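You operate a simulated robot arm through the tools that you are given. There is no shell and no other tool. Be economical: measure what you need, move in short steps, check, and stop when the job is done.

You are at the controls of a simulated robot arm. One attempt, no reset.

TASK
Put things in order on the laundry counter top. At the end: the blue vented pot stands on top of the blue ice pack; the orange marmalade jar stands where the teal vase stood; the orange ham tub stands where the blue vented pot stood; the teal vase stands where the orange ham tub stood; whatever was shut is shut again. Leave all else as you found it, and nothing knocked over.
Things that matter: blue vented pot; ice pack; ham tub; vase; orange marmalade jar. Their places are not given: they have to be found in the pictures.

Only the result counts: the job must be done as asked and must still hold three seconds after the hand-in. Knocking over, shifting, dropping, spilling or breaking anything else fails it.

THE ROBOT
A 7-joint arm with a two-finger parallel gripper, fixed in place. Base frame: the origin is at the foot of the arm, x ahead of it, y to its left, z up; the work surface is at about z = 0. Lengths are in cm, angles in rad, forces in N, time in s.
With the tool pointing down near the work surface it reaches from about 24 to 62 cm from the base axis. Its first joint turns from -1.152 to 1.152 rad. Payload 2.6 kg.
The TCP is the grasp point between the finger pads, 3 cm short of the fingertips. In the tool frame z runs along the fingers and y along their closing line. The gripper opens to 9.4 cm. The fingers are 2.8 cm wide and 1 cm thick; the gripper's body (5 by 9.6 cm) begins 5.5 cm behind the TCP.
Orientation is told as [roll, pitch, yaw] about the base's x, y, z axes, in that order, counted from this pose: with the fingers straight down and closing along the base's y, the tool's x points along the base's -x, its y along +y and its z along -z.

THE INTERFACE
- The arm moves only by the tool servo_tool. Its argument "moves" is one flat list of numbers, 7 for each row, row after row: the shift along the tool's x, y, z in cm, then the turn, a rotation vector about the tool's x, y, z in rad, then the opening, from 0 (shut) to 1 (fully open). In form: [dx, dy, dz, wx, wy, wz, claw, dx, dy, dz, wx, wy, wz, claw, ...]. A call has 1 to 10 rows; each row is the pose to reach, as a shift and turn from the pose commanded when the call began, along the tool's axes at that moment. A row lasts 0.2 s, in which the tool goes at most 5 cm and 0.15 rad; a call with a longer step from one row to the next is refused whole, and so is a gripper value outside its range. Where a pose cannot be reached the arm comes as near as it can. A force on the tool above 40 N (or 10 N above the force at the start of the call, whichever is more), or a blocked arm, ends the call early, and 0.2 s more pass. Each finger travels about 7.2 cm/s and halts on what it meets, pressing with about 24 N; the grip force reading is that of the motor and also rises with nothing between the fingers. The clock runs only during rows and for 0.2 s after the last one: add rows that repeat a pose to give the fingers time. It gives the time, the measured TCP pose, the force on the tool (base axes), the opening and the grip force at its end, in the units of the frame above (readings bear some noise), and new pictures: "views" is both (left out), scene, wrist or none.
- Cameras (640 x 400 px; columns grow to the right, rows downward): "scene" is fixed at [4.97, 44.97, 56.09]; the picture's right is [-0.57, -0.82, 0.00], its down [-0.51, 0.36, -0.78] and it looks along [0.64, -0.45, -0.63] (base axes); focal length 293 px, centre (320, 200). "wrist" rides on the gripper at [-3.7, 0, -5.8] in the tool frame; the picture's right is [0.00, -1.00, 0.00], its down [0.97, 0.00, -0.24] and it looks along [0.24, 0.00, 0.97] (tool axes); focal length 218 px, centre (320, 200).
- locate(camera, pixels): for up to 12 pixels [column, row] of the newest picture of that camera ("zoom" is the newest enlarged one), the place [x, y, z] in the base frame of the surface seen there, good to about 0.2 cm. It takes no simulated time.
- close_up(camera, box): a new picture of the part [left, top, right, bottom] of that camera's present view, enlarged. It takes no simulated time.
- hand_in(): hands the job in; it is judged then, once.

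Work in short steps. Measure before you move; look again where a grasp or a placing could have gone wrong, and mend it. You have 80 turns and 120 pictures in all, those below and enlarged ones among them. Open the gripper and draw the arm clear of the work before you hand the job in, unless the task says otherwise; then end with one line.

The tools are called as name(argument=value, ...) on one line, values as JSON. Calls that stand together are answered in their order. servo_tool: Moves the arm, as the interface text tells. Its arguments: {"type":"object","properties":{"moves":{"type":"array","items":{"type":"number"}},"views":{"type":"string","enum":["both","scene","wrist","none"]}},"required":["moves"]} The other tools are called the same way: locate (camera, pixels) gives the place of the surface under pixels of a picture; close_up (camera, box) takes an enlarged picture of a part of a camera's view; hand_in () hands the job in.

At the start:

```text
time_s: 0.0
tcp_pos: [40.07, 3.68, 25.46]
tool_rot: [0.0, 0.001, 0.0]
wrist_force: [0.5, 0.0, -0.6]
opening: 9.39
grasp_force: 0.1
```

scene: 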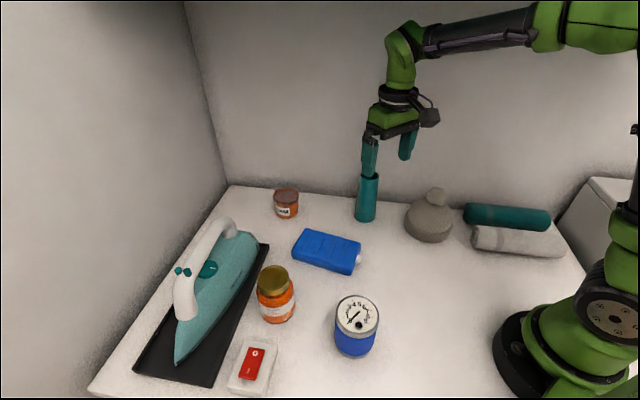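
wrist: 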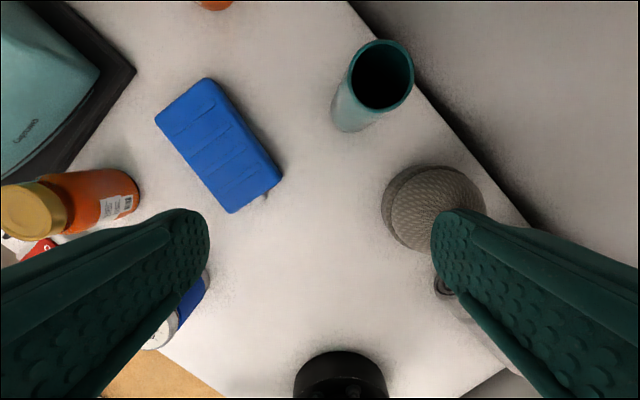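

The scene shows the tub near (286,203), vase (366,198), ice pack (326,250), jar (276,293) and pot (356,325). I'll measure their tops and enlarge the picture.

locate(camera="scene", pixels=[[286, 193], [287, 209], [367, 177], [366, 205], [303, 233], [359, 243], [350, 272], [293, 254], [272, 275], [278, 300], [357, 316], [355, 345]])

close_up(camera="scene", box=[220, 160, 420, 285])

close_up(camera="scene", box=[220, 250, 420, 375])

```text
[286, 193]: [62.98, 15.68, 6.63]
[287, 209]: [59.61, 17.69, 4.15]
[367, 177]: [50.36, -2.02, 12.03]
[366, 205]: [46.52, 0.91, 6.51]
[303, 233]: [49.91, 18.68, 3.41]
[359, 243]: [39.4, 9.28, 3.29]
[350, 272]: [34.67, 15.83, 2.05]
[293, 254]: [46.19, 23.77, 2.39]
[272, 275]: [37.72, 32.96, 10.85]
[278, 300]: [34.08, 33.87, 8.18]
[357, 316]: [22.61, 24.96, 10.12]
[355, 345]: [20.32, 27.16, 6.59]
```

```text
3.20 times, centred on (320, 222) of scene
```

zoom: 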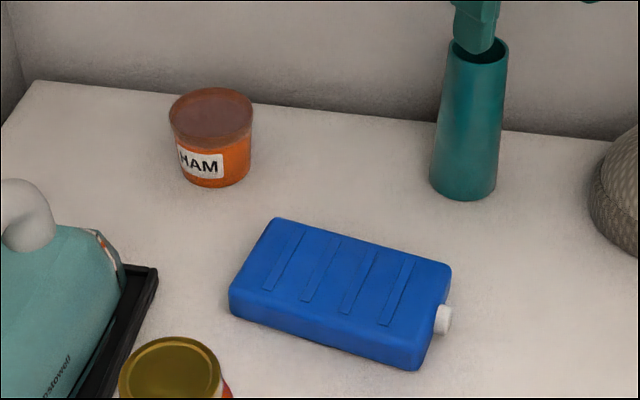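

```text
3.20 times, centred on (320, 312) of scene
```

zoom: 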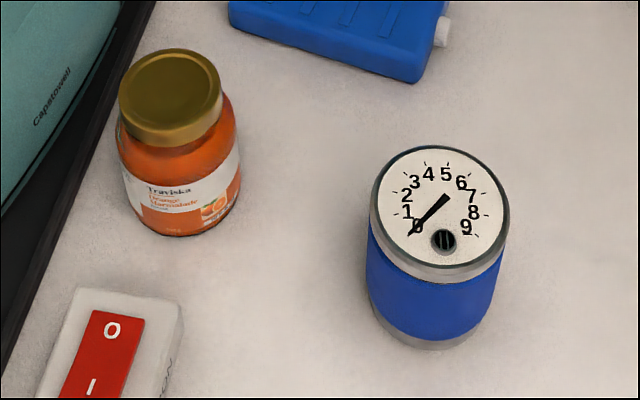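

I'll find the rims of the jar lid and pot lid in the zoom to get centres and widths.

locate(camera="zoom", pixels=[[374, 205], [506, 208], [440, 149], [440, 264], [440, 206], [123, 92], [219, 92], [170, 51], [170, 124], [170, 88], [180, 234], [420, 347]])

close_up(camera="scene", box=[220, 160, 420, 285])

```text
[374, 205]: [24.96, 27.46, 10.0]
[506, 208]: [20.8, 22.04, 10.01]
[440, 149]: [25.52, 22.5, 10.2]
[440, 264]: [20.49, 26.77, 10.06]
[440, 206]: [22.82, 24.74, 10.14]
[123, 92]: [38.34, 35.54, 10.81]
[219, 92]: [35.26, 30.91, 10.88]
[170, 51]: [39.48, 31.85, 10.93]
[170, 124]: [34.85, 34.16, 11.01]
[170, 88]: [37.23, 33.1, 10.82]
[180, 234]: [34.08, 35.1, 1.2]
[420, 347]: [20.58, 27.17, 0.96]
```

```text
3.20 times, centred on (320, 222) of scene
```

zoom: 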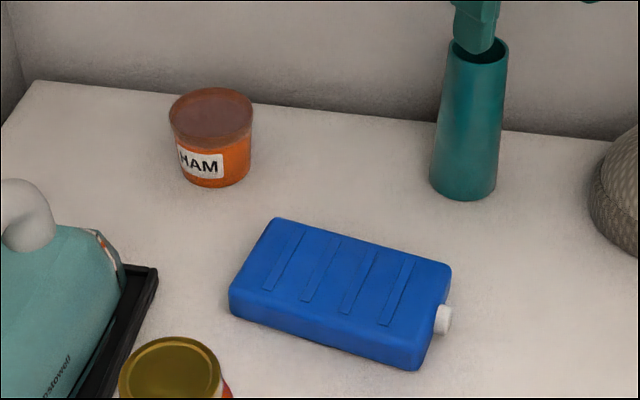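

Pot centre ≈ (22.9,24.7), top 10.1; jar ≈ (36.9,33.1), top 10.9. Now rims of tub, vase and ice pack corners in the zoom.

locate(camera="zoom", pixels=[[172, 112], [250, 112], [211, 90], [211, 132], [212, 186], [452, 48], [508, 50], [448, 120], [500, 120], [432, 180], [494, 180], [462, 199]])

locate(camera="zoom", pixels=[[278, 222], [447, 267], [234, 290], [415, 343], [340, 280], [447, 310], [440, 332], [231, 310], [418, 366], [447, 325]])

```text
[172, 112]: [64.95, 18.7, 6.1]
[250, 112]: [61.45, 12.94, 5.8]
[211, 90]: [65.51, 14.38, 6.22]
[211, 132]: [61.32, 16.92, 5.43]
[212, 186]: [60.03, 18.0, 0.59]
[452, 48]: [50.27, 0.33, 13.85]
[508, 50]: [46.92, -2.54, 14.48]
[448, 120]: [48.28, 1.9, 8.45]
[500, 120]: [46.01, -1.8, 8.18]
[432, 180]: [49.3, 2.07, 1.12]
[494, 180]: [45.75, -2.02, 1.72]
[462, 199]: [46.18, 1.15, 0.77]
```

```text
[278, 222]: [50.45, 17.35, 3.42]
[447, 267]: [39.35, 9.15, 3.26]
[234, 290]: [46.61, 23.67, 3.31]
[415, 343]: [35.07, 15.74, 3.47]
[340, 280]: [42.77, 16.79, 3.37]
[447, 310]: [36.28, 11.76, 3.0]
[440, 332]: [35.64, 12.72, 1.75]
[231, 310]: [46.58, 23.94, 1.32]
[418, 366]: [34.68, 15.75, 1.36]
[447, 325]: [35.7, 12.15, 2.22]
```

Tub centre ≈ (63.2,15.9) (far: radius 65), vase ≈ (48,-0.8), ice pack centre ≈ (42.9,16.5) top 3.4. First the pot: move above it at the current height.

servo_tool(moves=[2.1, 2.6, 0, 0, 0, 0, 1, 4.3, 5.2, 0, 0, 0, 0, 1, 6.4, 7.9, 0, 0, 0, 0, 1, 8.6, 10.5, 0, 0, 0, 0, 1, 10.7, 13.1, 0, 0, 0, 0, 1, 12.8, 15.8, 0, 0, 0, 0, 1, 15, 18.4, 0, 0, 0, 0, 1, 17.1, 21, 0, 0, 0, 0, 1, 17.1, 21, 3, 0, 0, 0, 1])

```text
time_s: 2.0
tcp_pos: [23.1, 24.74, 22.2]
tool_rot: [0.001, 0.0, 0.002]
wrist_force: [0.8, -0.8, 0.4]
opening: 9.4
grasp_force: 0.1
```

scene: 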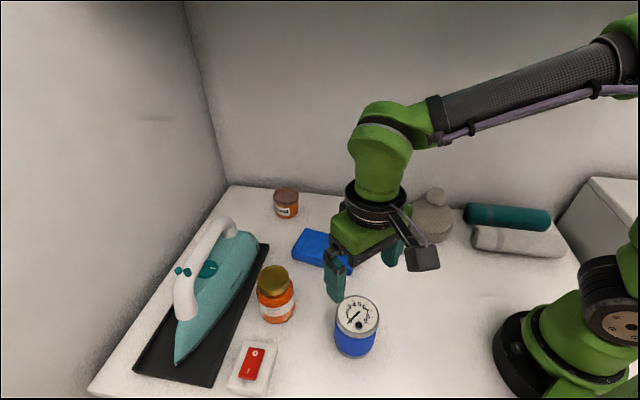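
wrist: 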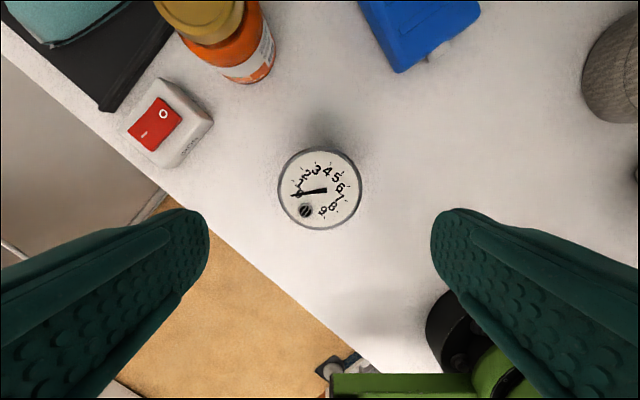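

Pot top is centred at column 320 in the wrist view; check its rim.

locate(camera="wrist", pixels=[[280, 189], [359, 189], [320, 150], [320, 226]])

```text
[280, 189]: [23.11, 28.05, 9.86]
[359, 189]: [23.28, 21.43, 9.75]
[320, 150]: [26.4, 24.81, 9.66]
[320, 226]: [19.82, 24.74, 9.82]
```

Centre (23.1, 24.75) matches the TCP. Descend to z≈6.4 and close.

servo_tool(moves=[0, 0, 3, 0, 0, 0, 1, 0, 0, 6, 0, 0, 0, 1, 0, 0, 9, 0, 0, 0, 1, 0, 0, 12, 0, 0, 0, 1, 0, 0, 14.5, 0, 0, 0, 1, 0, 0, 16, 0, 0, 0, 1, 0, 0, 16, 0, 0, 0, 1, 0, 0, 16, 0, 0, 0, 0.6, 0, 0, 16, 0, 0, 0, 0.4, 0, 0, 16, 0, 0, 0, 0.4], views="scene")

```text
time_s: 4.2
tcp_pos: [22.92, 24.53, 6.38]
tool_rot: [0.0, 0.0, 0.0]
wrist_force: [1.6, 0.7, -0.4]
opening: 7.56
grasp_force: 24.1
```

scene: 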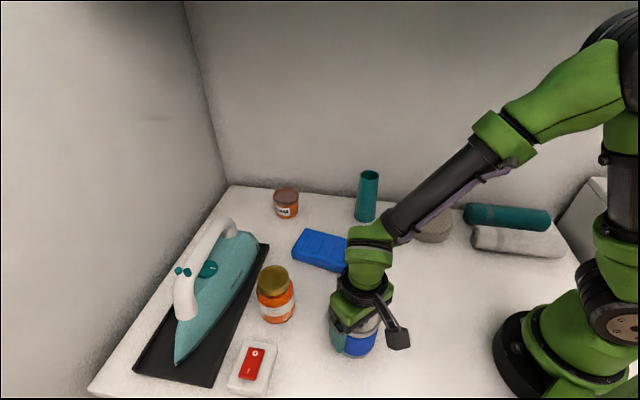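

Gripped (7.56 cm). Lift and carry over the ice pack centre.

servo_tool(moves=[0, 0, -2, 0, 0, 0, 0.4, 0, 0, -5, 0, 0, 0, 0.4, 0, 0, -8, 0, 0, 0, 0.4, -2.5, -1, -10, 0, 0, 0, 0.4, -6, -2.4, -10, 0, 0, 0, 0.4, -9.5, -3.8, -10, 0, 0, 0, 0.4, -13, -5.2, -10, 0, 0, 0, 0.4, -16.5, -6.7, -10, 0, 0, 0, 0.4, -19, -7.7, -10, 0, 0, 0, 0.4, -20, -8.1, -10, 0, 0, 0, 0.4])

```text
time_s: 6.4
tcp_pos: [43.04, 16.48, 16.46]
tool_rot: [0.0, 0.001, 0.0]
wrist_force: [0.0, -0.2, -6.9]
opening: 7.54
grasp_force: 24.3
```

scene: 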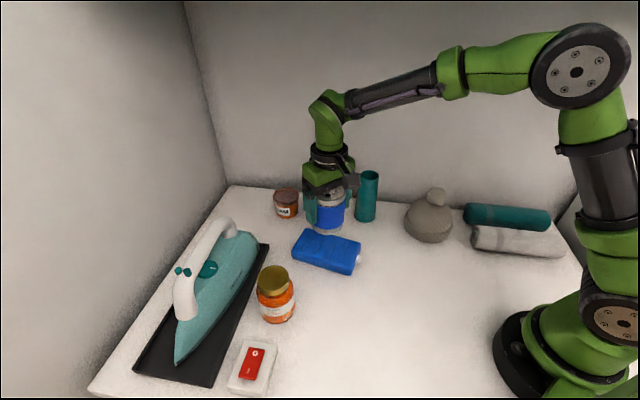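
wrist: 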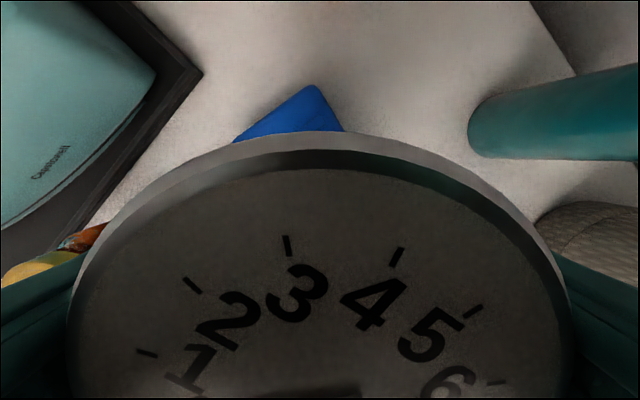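

Over the ice pack at (43.0,16.5). Lower gently to z≈9.85.

servo_tool(moves=[0, 0, 2, 0, 0, 0, 0.4, 0, 0, 4, 0, 0, 0, 0.4, 0, 0, 5.2, 0, 0, 0, 0.4, 0, 0, 5.9, 0, 0, 0, 0.4, 0, 0, 6.3, 0, 0, 0, 0.4, 0, 0, 6.6, 0, 0, 0, 0.4, 0, 0, 6.6, 0, 0, 0, 0.4])

```text
time_s: 8.0
tcp_pos: [43.01, 16.67, 9.7]
tool_rot: [0.0, 0.0, 0.001]
wrist_force: [0.1, 0.2, -7.0]
opening: 7.55
grasp_force: 23.9
```

scene: 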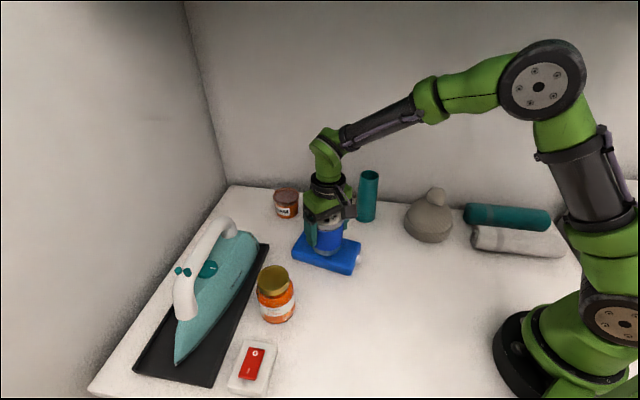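
wrist: 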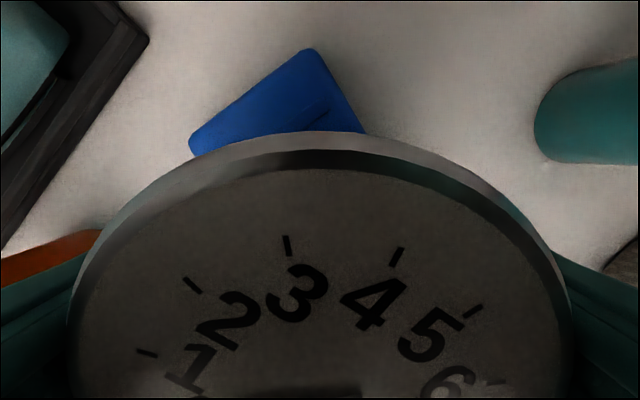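

Force still shows full weight (−7 N), so no contact yet; creep down.

servo_tool(moves=[0, 0, 0.2, 0, 0, 0, 0.4, 0, 0, 0.3, 0, 0, 0, 0.4, 0, 0, 0.3, 0, 0, 0, 0.4], views="none")

close_up(camera="scene", box=[270, 200, 390, 275])

```text
time_s: 8.8
tcp_pos: [42.98, 16.59, 9.62]
tool_rot: [0.001, -0.001, -0.001]
wrist_force: [-2.7, -1.1, 0.0]
opening: 7.55
grasp_force: 23.9
```

```text
5.33 times, centred on (330, 238) of scene
```

zoom: 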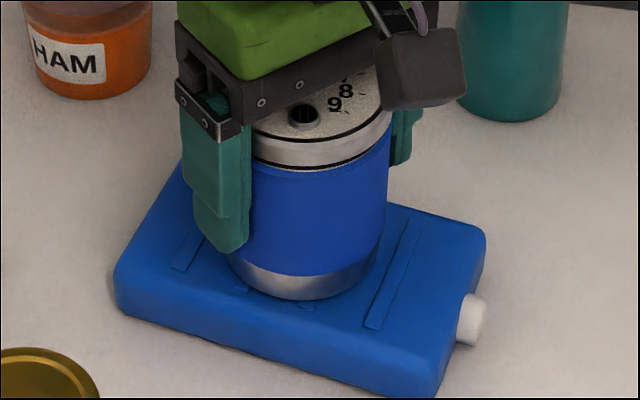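

Contact made; the pot sits on the pack. Open and rise straight up.

servo_tool(moves=[0, 0, 0.2, 0, 0, 0, 0.6, 0, 0, 0.2, 0, 0, 0, 0.9, 0, 0, 0.1, 0, 0, 0, 1, 0, 0, 0, 0, 0, 0, 1, 0, 0, -3, 0, 0, 0, 1, 0, 0, -7, 0, 0, 0, 1, 0, 0, -11, 0, 0, 0, 1, 0, 0, -14, 0, 0, 0, 1])

```text
time_s: 10.6
tcp_pos: [42.81, 16.58, 23.54]
tool_rot: [0.0, -0.001, 0.002]
wrist_force: [-0.5, 0.0, 0.6]
opening: 9.37
grasp_force: 0.1
```

scene: 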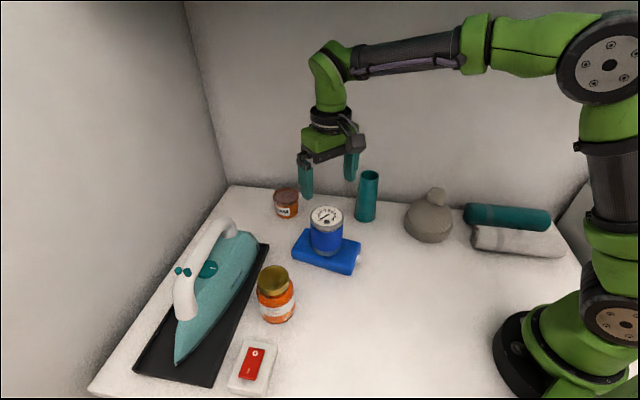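
wrist: 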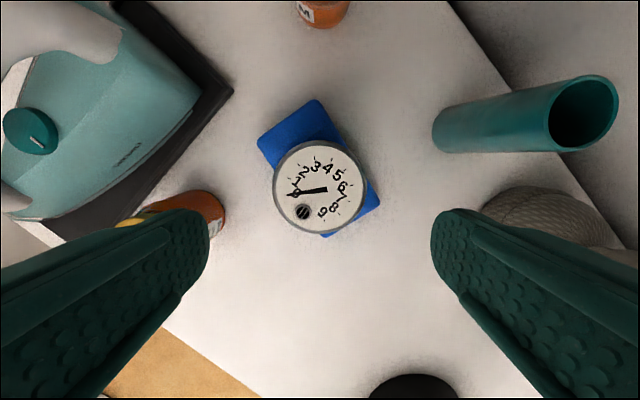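

Pot stands well on the pack. Now tilt the tool outward (wy negative) while approaching the tub, to test reach.

servo_tool(moves=[-2, 0, 0, 0, -0.1, 0, 1, -4, 0, 0, 0, -0.2, 0, 1, -6, 0, 0, 0, -0.3, 0, 1, -8.5, 0, 0, 0, -0.4, 0, 1, -11, -0.3, 1.5, 0, -0.4, 0, 1, -13, -0.5, 4, 0, -0.4, 0, 1, -14.5, -0.7, 7, 0, -0.4, 0, 1, -14.5, -0.7, 8, 0, -0.4, 0, 1])

```text
time_s: 12.4
tcp_pos: [57.28, 15.82, 15.46]
tool_rot: [0.001, -0.399, -0.001]
wrist_force: [0.4, -1.1, -0.1]
opening: 9.39
grasp_force: 0.0
```

scene: 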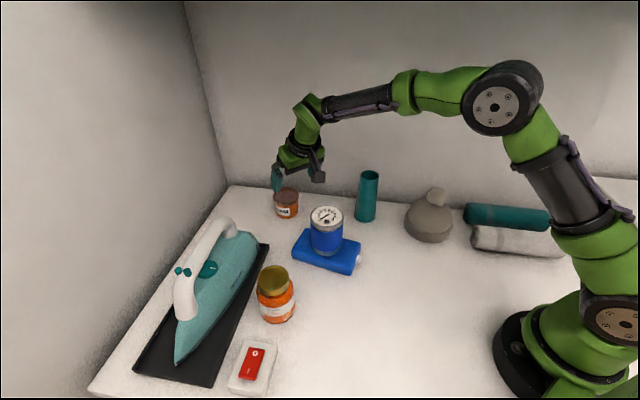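
wrist: 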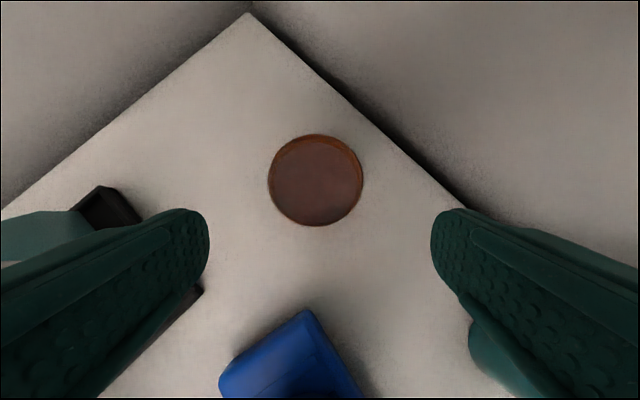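

Good reach so far. Measure the tub rim and the counter edges near it from the wrist view.

locate(camera="wrist", pixels=[[270, 181], [361, 181], [316, 137], [316, 224], [316, 180], [400, 140], [450, 195], [350, 92], [248, 15], [440, 190]])

```text
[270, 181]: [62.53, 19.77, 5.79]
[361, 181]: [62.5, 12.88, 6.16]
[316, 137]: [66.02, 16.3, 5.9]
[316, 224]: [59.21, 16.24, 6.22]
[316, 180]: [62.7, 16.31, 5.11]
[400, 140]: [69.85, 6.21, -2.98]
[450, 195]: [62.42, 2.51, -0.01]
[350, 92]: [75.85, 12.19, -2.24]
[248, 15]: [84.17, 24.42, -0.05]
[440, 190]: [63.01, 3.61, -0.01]
```

Tub centre (62.55,16.3), rim ~6. Before descending, check the iron tray's clearance to the left finger.

locate(camera="wrist", pixels=[[106, 190], [140, 218], [200, 290], [205, 200]])

close_up(camera="scene", box=[256, 165, 320, 225])

```text
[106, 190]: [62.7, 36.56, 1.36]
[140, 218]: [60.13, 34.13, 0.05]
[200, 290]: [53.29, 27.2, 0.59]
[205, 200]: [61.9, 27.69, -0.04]
```

```text
6.67 times, centred on (288, 195) of scene
```

zoom: 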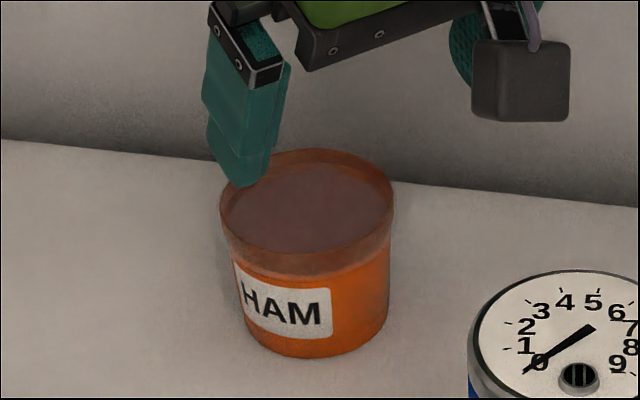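

Path is clear. Descend along the tool axis around the tub (keep gripper open).

servo_tool(moves=[-0.3, 0.45, 3, 0, 0, 0, 1, -0.6, 0.45, 6, 0, 0, 0, 1, -0.9, 0.45, 9, 0, 0, 0, 1, -0.93, 0.45, 11, 0, 0, 0, 1, -0.93, 0.45, 12.5, 0, 0, 0, 1, -0.93, 0.45, 12.5, 0, 0, 0, 1])

```text
time_s: 13.8
tcp_pos: [63.22, 16.22, 4.29]
tool_rot: [0.001, -0.401, 0.0]
wrist_force: [0.4, -0.2, 0.2]
opening: 9.39
grasp_force: 0.1
```

scene: 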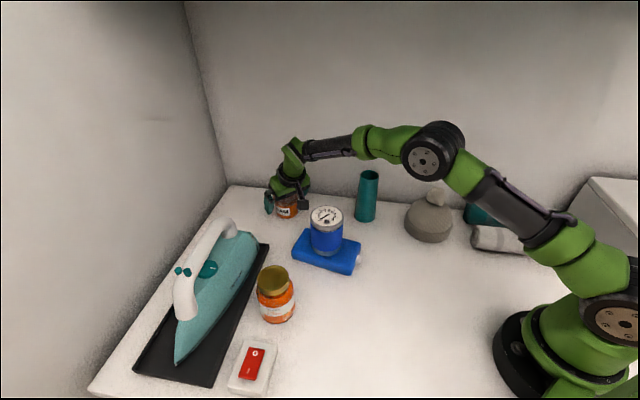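
wrist: 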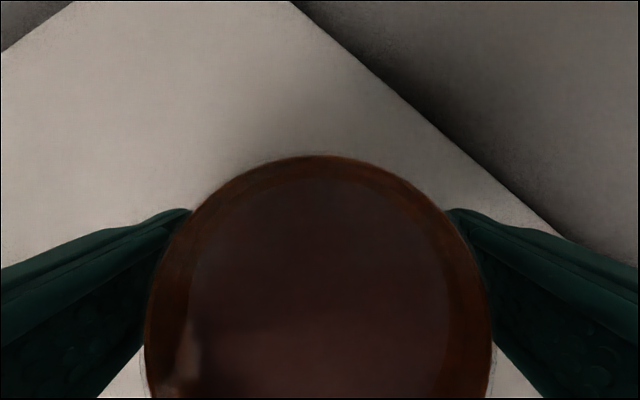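

Reached and centred. Close and lift ~2.5 cm vertically.

servo_tool(moves=[0, 0, 0, 0, 0, 0, 0.7, 0, 0, 0, 0, 0, 0, 0.5, 0, 0, 0, 0, 0, 0, 0.4, -0.39, 0, -0.92, 0, 0, 0, 0.4, -0.97, 0, -2.3, 0, 0, 0, 0.4], views="wrist")

close_up(camera="scene", box=[246, 150, 326, 225])

```text
time_s: 15.0
tcp_pos: [63.23, 16.33, 6.74]
tool_rot: [0.0, -0.4, 0.003]
wrist_force: [0.4, 0.0, -2.0]
opening: 7.27
grasp_force: 24.1
```

wrist: 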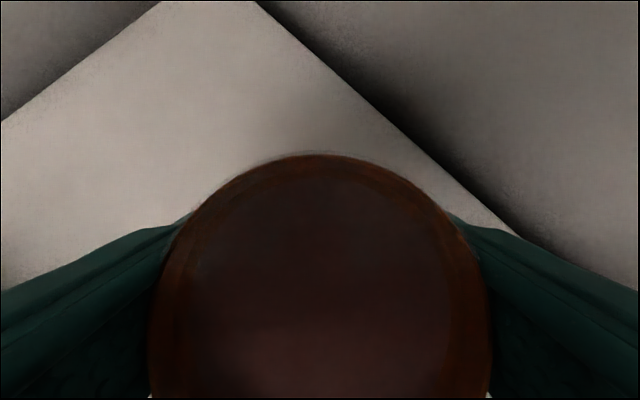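

```text
5.33 times, centred on (286, 188) of scene
```

zoom: 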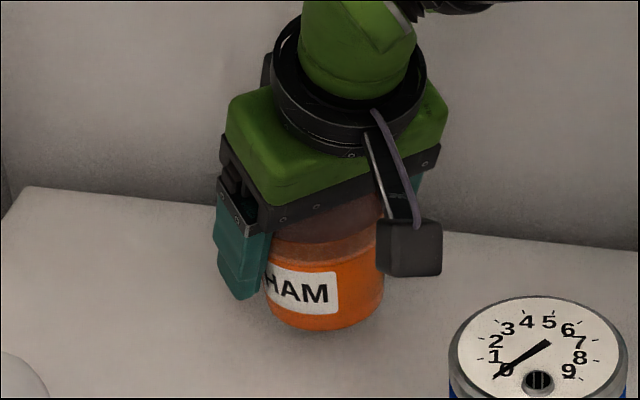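

Tub is held upright. Carry back and up past the pot (tub bottom above 13.5 there), keeping the tilt.

servo_tool(moves=[0.8, 0, -2, 0, 0, 0, 0.4, 2, 0, -5, 0, 0, 0, 0.4, 3.3, 0, -8.2, 0, 0, 0, 0.4, 4.6, 0, -11.4, 0, 0, 0, 0.4, 5.8, 0, -14.5, 0, 0, 0, 0.4, 7, 0.2, -17.4, 0, 0, 0, 0.4, 10.2, 1, -18.8, 0, 0, 0, 0.4, 13.4, 1.9, -20.1, 0, 0, 0, 0.4, 16.7, 2.8, -21.5, 0, 0, 0, 0.4, 19.9, 3.7, -22.8, 0, 0, 0, 0.4], views="scene")

```text
time_s: 17.2
tcp_pos: [35.82, 19.96, 20.17]
tool_rot: [0.0, -0.401, -0.001]
wrist_force: [0.1, -0.4, -2.6]
opening: 7.32
grasp_force: 24.0
```

scene: 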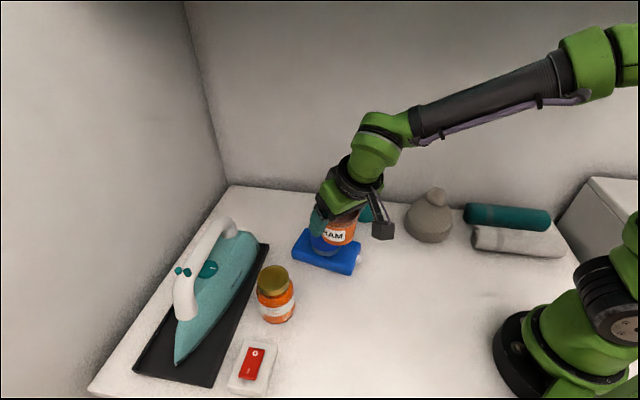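

Continue to above the pot's old place, then down to z≈10.

servo_tool(moves=[2.8, 1.2, -1.2, 0, 0, 0, 0.4, 5.6, 2.4, -2.4, 0, 0, 0, 0.4, 8.4, 3.5, -3.6, 0, 0, 0, 0.4, 11.1, 4.7, -4.7, 0, 0, 0, 0.4, 12, 4.7, -2.4, 0, 0, 0, 0.4, 13.1, 4.7, 0, 0, 0, 0, 0.4, 14.3, 4.7, 2.7, 0, 0, 0, 0.4, 14.3, 4.7, 2.7, 0, 0, 0, 0.4])

```text
time_s: 19.0
tcp_pos: [23.89, 24.83, 12.19]
tool_rot: [-0.001, -0.4, 0.002]
wrist_force: [-0.5, -0.1, -1.6]
opening: 7.3
grasp_force: 23.6
```

scene: 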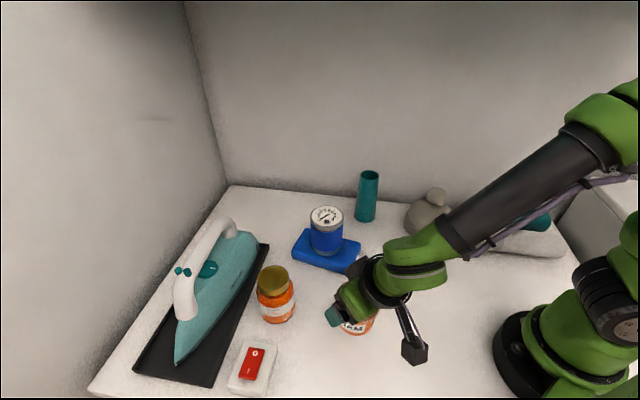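
wrist: 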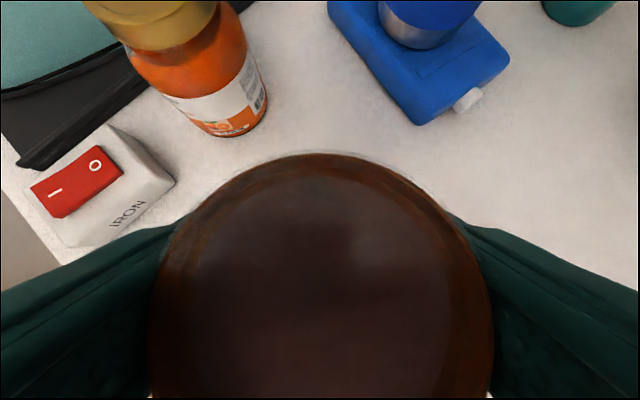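

Lower vertically about 7.7 cm, slowing near the end.

servo_tool(moves=[1, -0.1, 2.3, 0, 0, 0, 0.4, 2, -0.1, 4.6, 0, 0, 0, 0.4, 2.5, -0.1, 5.8, 0, 0, 0, 0.4, 2.85, -0.1, 6.6, 0, 0, 0, 0.4, 3.0, -0.1, 6.95, 0, 0, 0, 0.4, 3.05, -0.1, 7.1, 0, 0, 0, 0.4], views="scene")

close_up(camera="scene", box=[310, 290, 400, 370])

```text
time_s: 20.4
tcp_pos: [23.85, 24.69, 4.49]
tool_rot: [0.0, -0.4, 0.002]
wrist_force: [0.3, -0.3, -0.8]
opening: 7.31
grasp_force: 24.3
```

scene: 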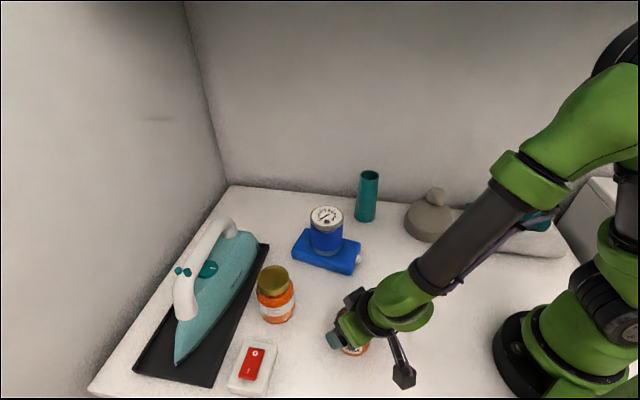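

```text
5.00 times, centred on (355, 330) of scene
```

zoom: 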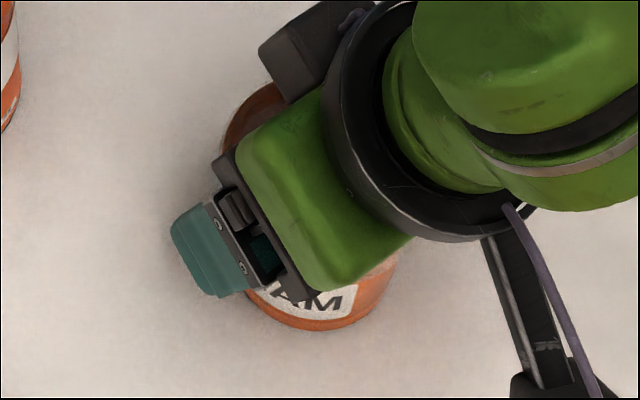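

Creep down 0.3 to contact.

servo_tool(moves=[0.05, 0, 0.12, 0, 0, 0, 0.4, 0.1, 0, 0.23, 0, 0, 0, 0.4, 0.1, 0, 0.23, 0, 0, 0, 0.4], views="none")

```text
time_s: 21.2
tcp_pos: [23.8, 24.67, 4.21]
tool_rot: [0.002, -0.403, -0.001]
wrist_force: [-1.7, -4.6, 18.2]
opening: 7.33
grasp_force: 24.5
```

Firm contact (18 N). Ease up 0.15, open, and withdraw along the tool axis.

servo_tool(moves=[-0.05, 0, -0.13, 0, 0, 0, 0.4, -0.05, 0, -0.13, 0, 0, 0, 0.8, -0.05, 0, -0.13, 0, 0, 0, 1, -0.05, 0, -0.13, 0, 0, 0, 1, -0.05, 0, -2.5, 0, 0, 0, 1, -0.05, 0, -5.5, 0, 0, 0, 1, -0.05, 0, -9, 0, 0, 0, 1, -0.05, 0, -12.5, 0, 0, 0, 1])

```text
time_s: 23.0
tcp_pos: [18.86, 24.58, 15.58]
tool_rot: [0.0, -0.399, 0.004]
wrist_force: [-0.2, 0.2, -0.4]
opening: 9.39
grasp_force: 0.0
```

scene: 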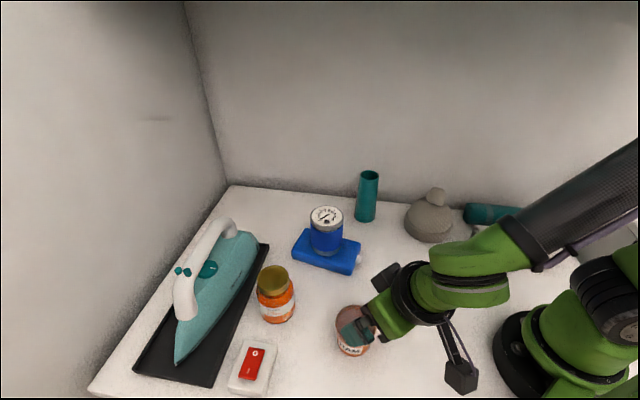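
wrist: 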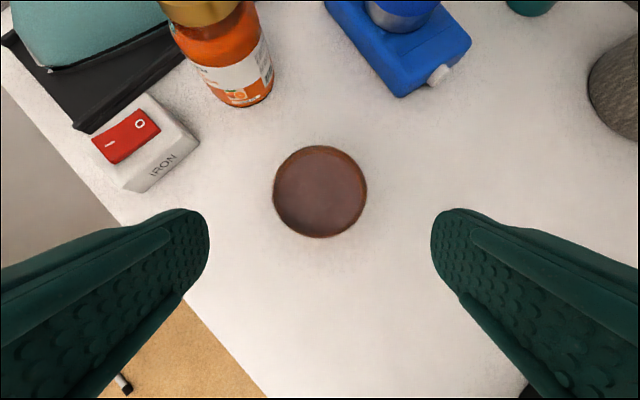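

locate(camera="wrist", pixels=[[276, 190], [364, 190], [320, 149], [320, 235], [320, 190]])

```text
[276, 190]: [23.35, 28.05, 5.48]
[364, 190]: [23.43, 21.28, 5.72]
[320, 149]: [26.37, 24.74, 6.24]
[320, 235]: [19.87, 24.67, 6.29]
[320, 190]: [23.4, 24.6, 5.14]
```

Tub stands at (23.15,24.7), right on the pot's old spot. Now travel to a viewpoint before the vase.

servo_tool(moves=[-2.7, -3.1, -0.3, 0, 0, 0, 1, -5.4, -6.2, -0.6, 0, 0, 0, 1, -8.1, -9.2, -0.9, 0, 0, 0, 1, -10.8, -12.3, -1.1, 0, 0, 0, 1, -13.5, -15.4, -1.4, 0, 0, 0, 1, -16.2, -18.5, -1.7, 0, 0, 0, 1, -18.9, -21.6, -2, 0, 0, 0, 1, -21.6, -24.9, -2.2, 0, 0, 0, 1, -21.6, -24.9, -2.2, 0, 0, 0, 1])

```text
time_s: 25.0
tcp_pos: [37.92, -0.65, 26.07]
tool_rot: [0.001, -0.4, -0.001]
wrist_force: [-0.3, -0.2, -0.1]
opening: 9.38
grasp_force: 0.1
```

scene: 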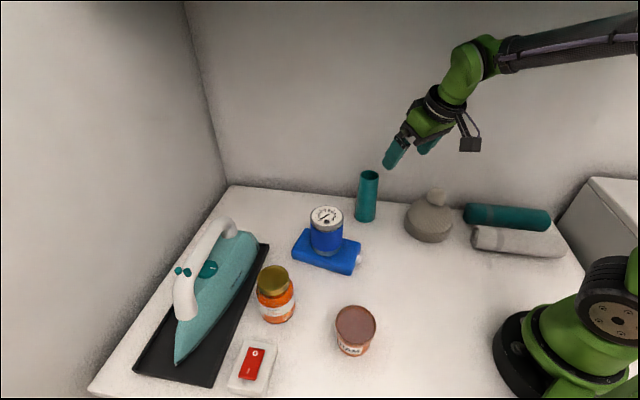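
wrist: 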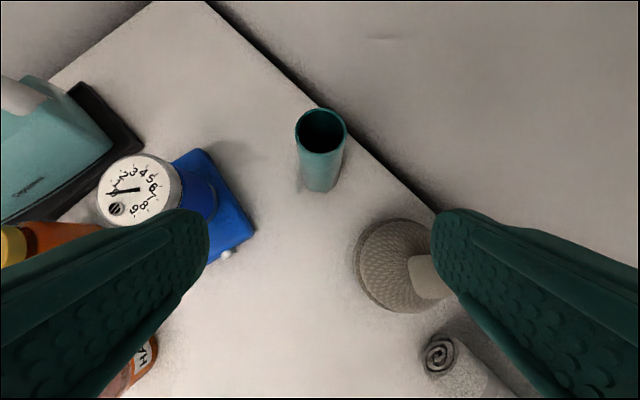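

close_up(camera="wrist", box=[240, 80, 440, 205])

locate(camera="wrist", pixels=[[297, 128], [345, 128], [320, 109], [320, 151], [301, 180], [339, 180], [320, 191], [360, 262], [410, 222], [385, 260], [430, 270], [360, 150]])

```text
3.20 times, centred on (340, 142) of wrist
```

zoom: 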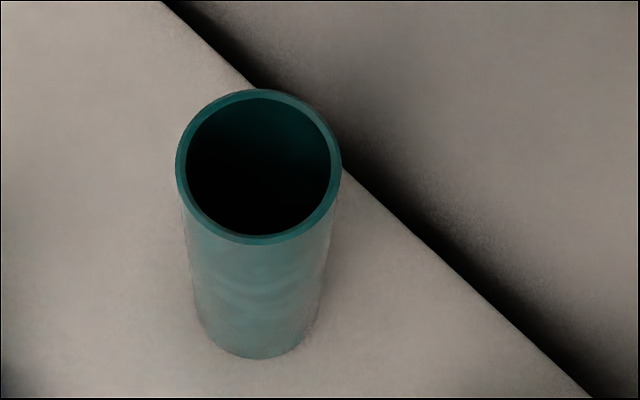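

```text
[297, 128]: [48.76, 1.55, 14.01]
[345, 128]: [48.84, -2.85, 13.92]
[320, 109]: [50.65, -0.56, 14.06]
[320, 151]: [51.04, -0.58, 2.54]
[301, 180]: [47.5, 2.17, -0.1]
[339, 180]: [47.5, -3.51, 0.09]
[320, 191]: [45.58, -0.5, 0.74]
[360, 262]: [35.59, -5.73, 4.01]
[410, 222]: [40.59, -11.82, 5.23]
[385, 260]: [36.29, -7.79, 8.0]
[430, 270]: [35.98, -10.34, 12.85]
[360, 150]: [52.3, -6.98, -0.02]
```

Vase axis (48.6,−0.65), rim Ø≈4.6, top 14. Approach along the tool axis with opening 0.75 to TCP z≈10.2.

servo_tool(moves=[-3.66, 0, 1, 0, 0, 0, 0.8, -3.66, 0, 4.5, 0, 0, 0, 0.75, -3.66, 0, 8, 0, 0, 0, 0.75, -3.66, 0, 11.5, 0, 0, 0, 0.75, -3.66, 0, 14.5, 0, 0, 0, 0.75, -3.66, 0, 17, 0, 0, 0, 0.75, -3.66, 0, 18.6, 0, 0, 0, 0.75, -3.66, 0, 18.6, 0, 0, 0, 0.75])

```text
time_s: 26.8
tcp_pos: [48.71, -0.32, 10.3]
tool_rot: [0.001, -0.399, 0.0]
wrist_force: [0.0, -0.1, -1.0]
opening: 7.01
grasp_force: 0.0
```

scene: 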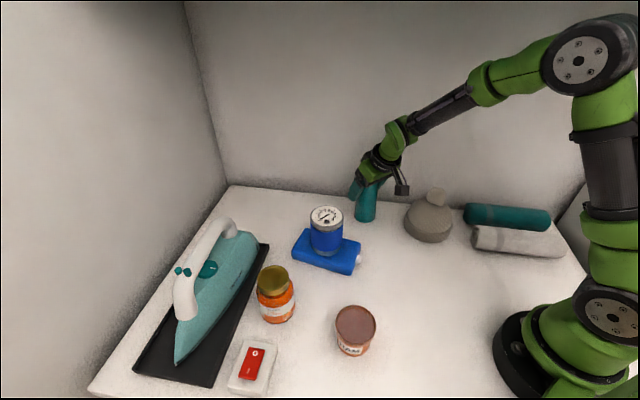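
wrist: 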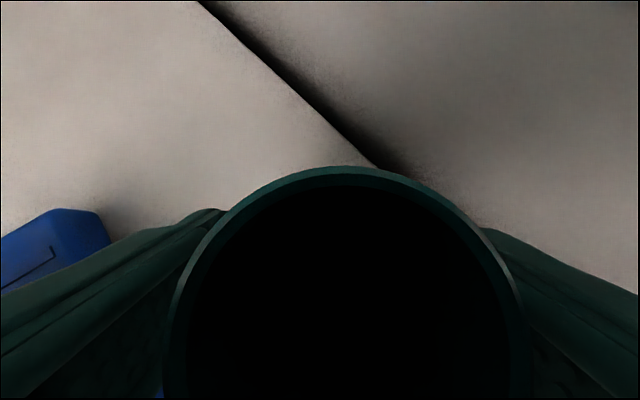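

Vase is 0.3 cm to the right (centre col ~343). Shift −0.3 in y, then close.

servo_tool(moves=[0, -0.3, 0, 0, 0, 0, 0.75, 0, -0.3, 0, 0, 0, 0, 0.65, 0, -0.3, 0, 0, 0, 0, 0.55, 0, -0.3, 0, 0, 0, 0, 0.45, 0, -0.3, 0, 0, 0, 0, 0.35, 0, -0.3, 0, 0, 0, 0, 0.25])

close_up(camera="scene", box=[320, 140, 440, 235])

```text
time_s: 28.2
tcp_pos: [48.8, -0.57, 10.34]
tool_rot: [0.0, -0.401, -0.001]
wrist_force: [-0.1, -1.2, 0.1]
opening: 5.31
grasp_force: 24.0
```

scene: 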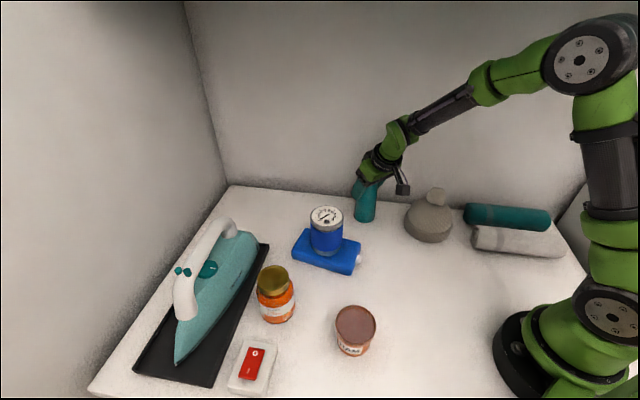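
wrist: 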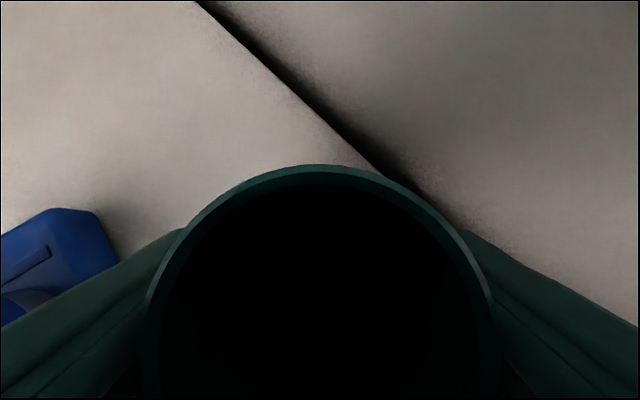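

```text
4.21 times, centred on (380, 188) of scene
```

zoom: 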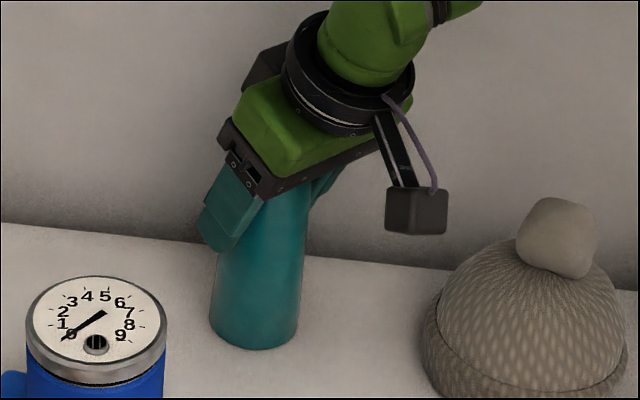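

Held at 5.31 cm. Lift 3 cm, then carry to the tub's old place at height.

servo_tool(moves=[-0.4, 0, -0.92, 0, 0, 0, 0.25, -1.17, 0, -2.76, 0, 0, 0, 0.25, -3.3, 2.8, -1.86, 0, 0, 0, 0.25, -5.4, 5.6, -0.96, 0, 0, 0, 0.25, -7.55, 8.4, -0.07, 0, 0, 0, 0.25, -9.7, 11.3, 0.83, 0, 0, 0, 0.25, -11.8, 14.1, 1.73, 0, 0, 0, 0.25, -13.93, 16.9, 2.63, 0, 0, 0, 0.25, -13.93, 16.9, 2.63, 0, 0, 0, 0.25])

close_up(camera="scene", box=[226, 130, 346, 235])

```text
time_s: 30.2
tcp_pos: [62.67, 16.31, 13.18]
tool_rot: [-0.001, -0.401, -0.001]
wrist_force: [0.6, 0.1, -1.7]
opening: 5.28
grasp_force: 24.4
```

scene: 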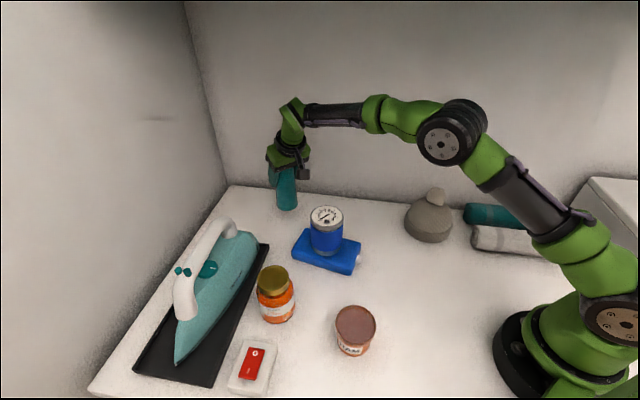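
wrist: 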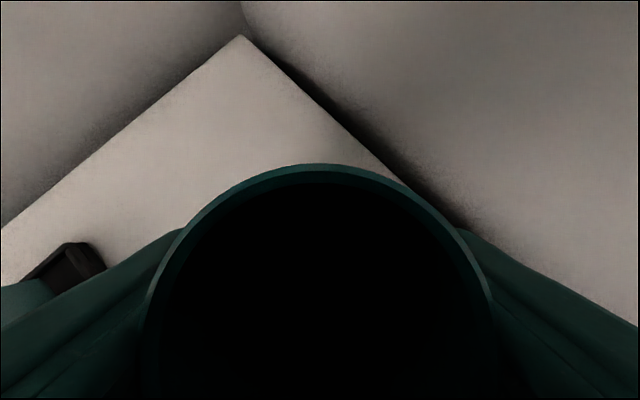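

```text
3.81 times, centred on (286, 182) of scene
```

zoom: 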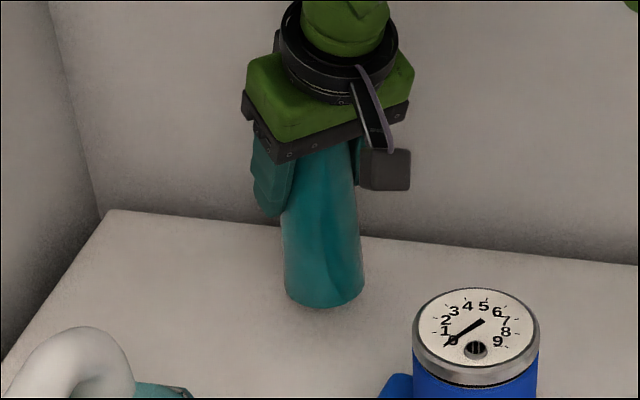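

At (62.67,16.31). Lower ~2.7 cm slowly.

servo_tool(moves=[0.4, 0, 0.92, 0, 0, 0, 0.25, 0.75, 0, 1.75, 0, 0, 0, 0.25, 0.95, 0, 2.25, 0, 0, 0, 0.25, 1.05, 0, 2.5, 0, 0, 0, 0.25, 1.05, 0, 2.5, 0, 0, 0, 0.25], views="none")

```text
time_s: 31.4
tcp_pos: [62.47, 16.27, 10.56]
tool_rot: [-0.001, -0.401, 0.0]
wrist_force: [-0.3, 0.4, -1.7]
opening: 5.27
grasp_force: 23.8
```

Still hanging (−1.7 N); creep further.

servo_tool(moves=[0.04, 0, 0.1, 0, 0, 0, 0.25, 0.08, 0, 0.2, 0, 0, 0, 0.25, 0.08, 0, 0.2, 0, 0, 0, 0.25], views="none")

```text
time_s: 32.2
tcp_pos: [62.52, 16.26, 10.37]
tool_rot: [0.0, -0.401, -0.002]
wrist_force: [0.7, 1.2, -2.2]
opening: 5.24
grasp_force: 24.4
```

servo_tool(moves=[0.04, 0, 0.08, 0, 0, 0, 0.25, 0.06, 0, 0.14, 0, 0, 0, 0.25, 0.06, 0, 0.14, 0, 0, 0, 0.25], views="none")

close_up(camera="scene", box=[246, 150, 326, 225])

```text
time_s: 33.0
tcp_pos: [62.61, 16.39, 10.39]
tool_rot: [0.002, -0.404, 0.001]
wrist_force: [0.0, -0.4, 3.3]
opening: 5.27
grasp_force: 23.6
```

```text
5.33 times, centred on (286, 188) of scene
```

zoom: 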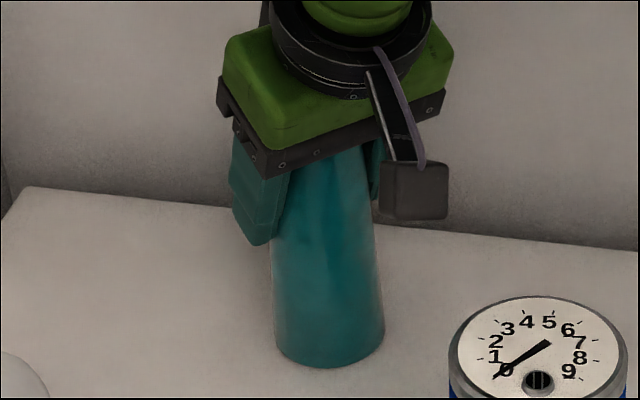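

Contact felt (+3 N). Open and withdraw along the tool axis.

servo_tool(moves=[0, 0, 0, 0, 0, 0, 0.5, 0, 0, 0, 0, 0, 0, 0.7, 0, 0, 0, 0, 0, 0, 0.85, 0, 0, 0, 0, 0, 0, 0.85, 0, 0, -2, 0, 0, 0, 0.85, 0, 0, -5, 0, 0, 0, 0.85, 0, 0, -9, 0, 0, 0, 0.85, 0, 0, -13, 0, 0, 0, 1])

```text
time_s: 34.8
tcp_pos: [57.46, 16.3, 22.34]
tool_rot: [-0.001, -0.4, 0.003]
wrist_force: [0.5, 1.0, -0.9]
opening: 9.36
grasp_force: 0.0
```

scene: 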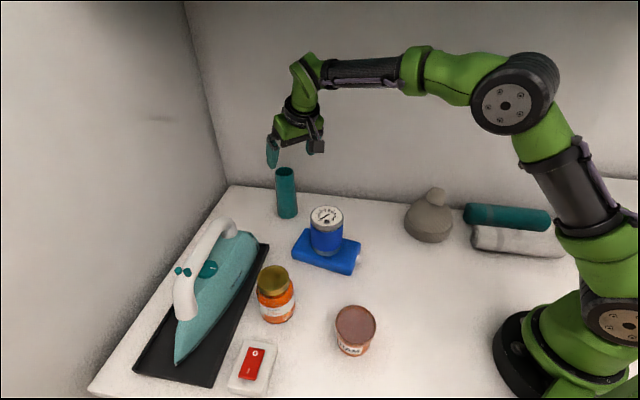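
wrist: 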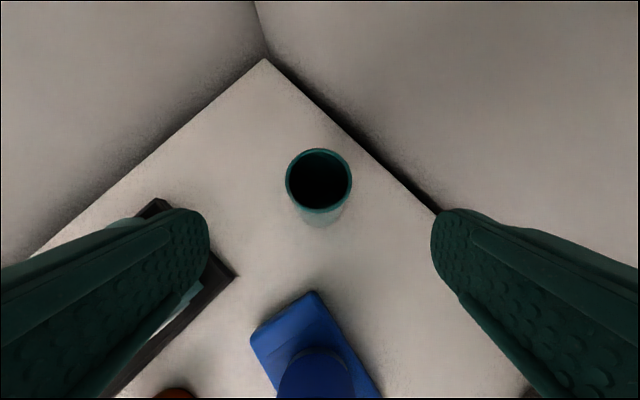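

Vase stands. Verify its rim, and measure the tray edge and iron near the jar to choose the finger direction.

locate(camera="wrist", pixels=[[288, 181], [350, 181], [320, 151], [320, 210]])

locate(camera="scene", pixels=[[268, 246], [250, 290], [232, 335], [213, 384], [236, 278], [222, 300], [244, 255], [200, 330], [262, 340], [278, 345], [230, 385], [258, 300]])

close_up(camera="scene", box=[200, 240, 340, 390])

```text
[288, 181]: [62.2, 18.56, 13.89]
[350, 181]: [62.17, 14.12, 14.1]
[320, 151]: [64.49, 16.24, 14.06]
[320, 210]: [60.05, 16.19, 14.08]
```

```text
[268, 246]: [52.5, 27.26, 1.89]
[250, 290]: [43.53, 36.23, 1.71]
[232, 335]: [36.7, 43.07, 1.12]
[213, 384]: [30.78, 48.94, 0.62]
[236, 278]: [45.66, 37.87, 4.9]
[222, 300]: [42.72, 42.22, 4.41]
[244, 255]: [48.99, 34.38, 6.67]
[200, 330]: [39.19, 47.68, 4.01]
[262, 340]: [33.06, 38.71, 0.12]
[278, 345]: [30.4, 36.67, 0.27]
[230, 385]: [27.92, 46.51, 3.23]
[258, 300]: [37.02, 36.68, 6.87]
```

```text
2.67 times, centred on (270, 315) of scene
```

zoom: 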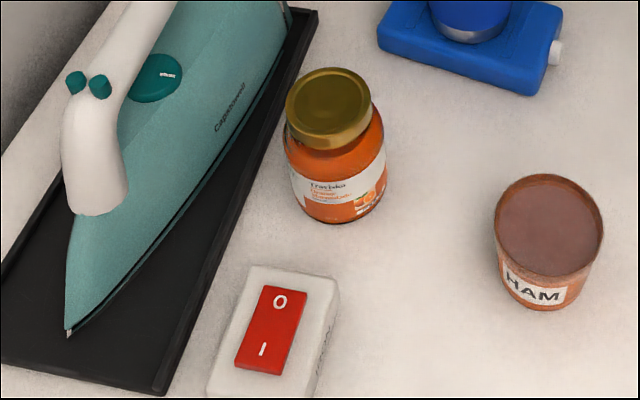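

Vase at (62.3,16.3), fine. Now move over the jar while levelling the tool (z≈22).

servo_tool(moves=[2.4, 2.1, -1, 0, 0, 0, 1, 4.8, 4.2, -2, 0, 0.05, 0, 1, 7.2, 6.3, -3, 0, 0.12, 0, 1, 9.5, 8.4, -4, 0, 0.19, 0, 1, 11.9, 10.5, -5, 0, 0.26, 0, 1, 14.3, 12.6, -6, 0, 0.33, 0, 1, 16.7, 14.7, -7, 0, 0.4, 0, 1, 18.94, 16.8, -8, 0, 0.4, 0, 1, 18.94, 16.8, -8, 0, 0.4, 0, 0.95], views="none")

servo_tool(moves=[0, 0, 0, 0, 0, -0.1, 0.92, 0, 0, 0, 0, 0, -0.2, 0.92, 0, 0, 0, 0, 0, -0.3, 0.92, 0, 0, 0, 0, 0, -0.3, 0.92])

```text
time_s: 36.8
tcp_pos: [36.8, 33.08, 22.2]
tool_rot: [0.001, 0.001, -0.002]
wrist_force: [0.4, -0.6, -0.1]
opening: 8.96
grasp_force: 0.0
```

```text
time_s: 37.8
tcp_pos: [36.85, 33.08, 22.14]
tool_rot: [0.0, 0.0, 0.302]
wrist_force: [0.0, 0.1, -0.5]
opening: 8.65
grasp_force: 0.1
```

scene: 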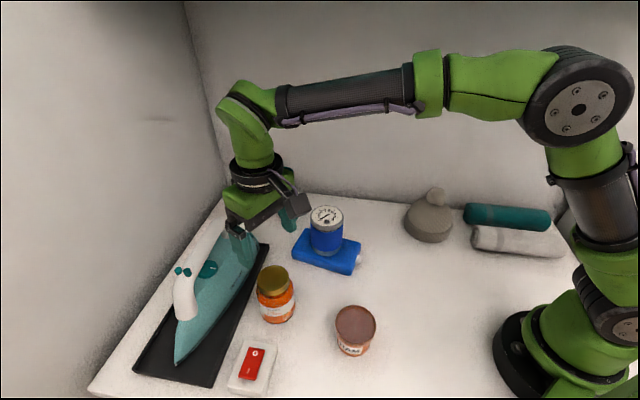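
wrist: 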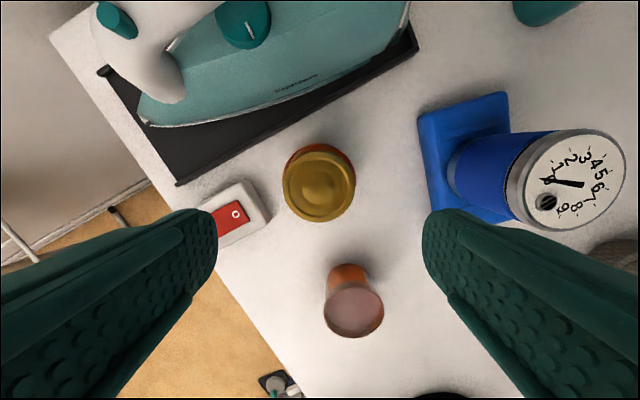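

Jar lid is centred (col ~319). Check lid rim, socket corner and iron handle heights.

locate(camera="wrist", pixels=[[284, 183], [353, 183], [319, 151], [319, 217], [266, 213], [240, 183], [230, 210], [170, 90], [205, 8], [245, 30], [270, 110], [330, 75]])

```text
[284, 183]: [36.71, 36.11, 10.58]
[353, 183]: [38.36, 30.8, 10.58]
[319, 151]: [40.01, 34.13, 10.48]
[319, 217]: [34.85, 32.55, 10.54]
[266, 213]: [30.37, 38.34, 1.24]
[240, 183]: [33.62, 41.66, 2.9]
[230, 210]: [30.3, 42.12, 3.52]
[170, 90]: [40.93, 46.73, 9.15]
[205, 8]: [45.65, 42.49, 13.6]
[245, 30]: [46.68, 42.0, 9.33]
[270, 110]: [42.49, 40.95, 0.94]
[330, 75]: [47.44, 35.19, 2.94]
```

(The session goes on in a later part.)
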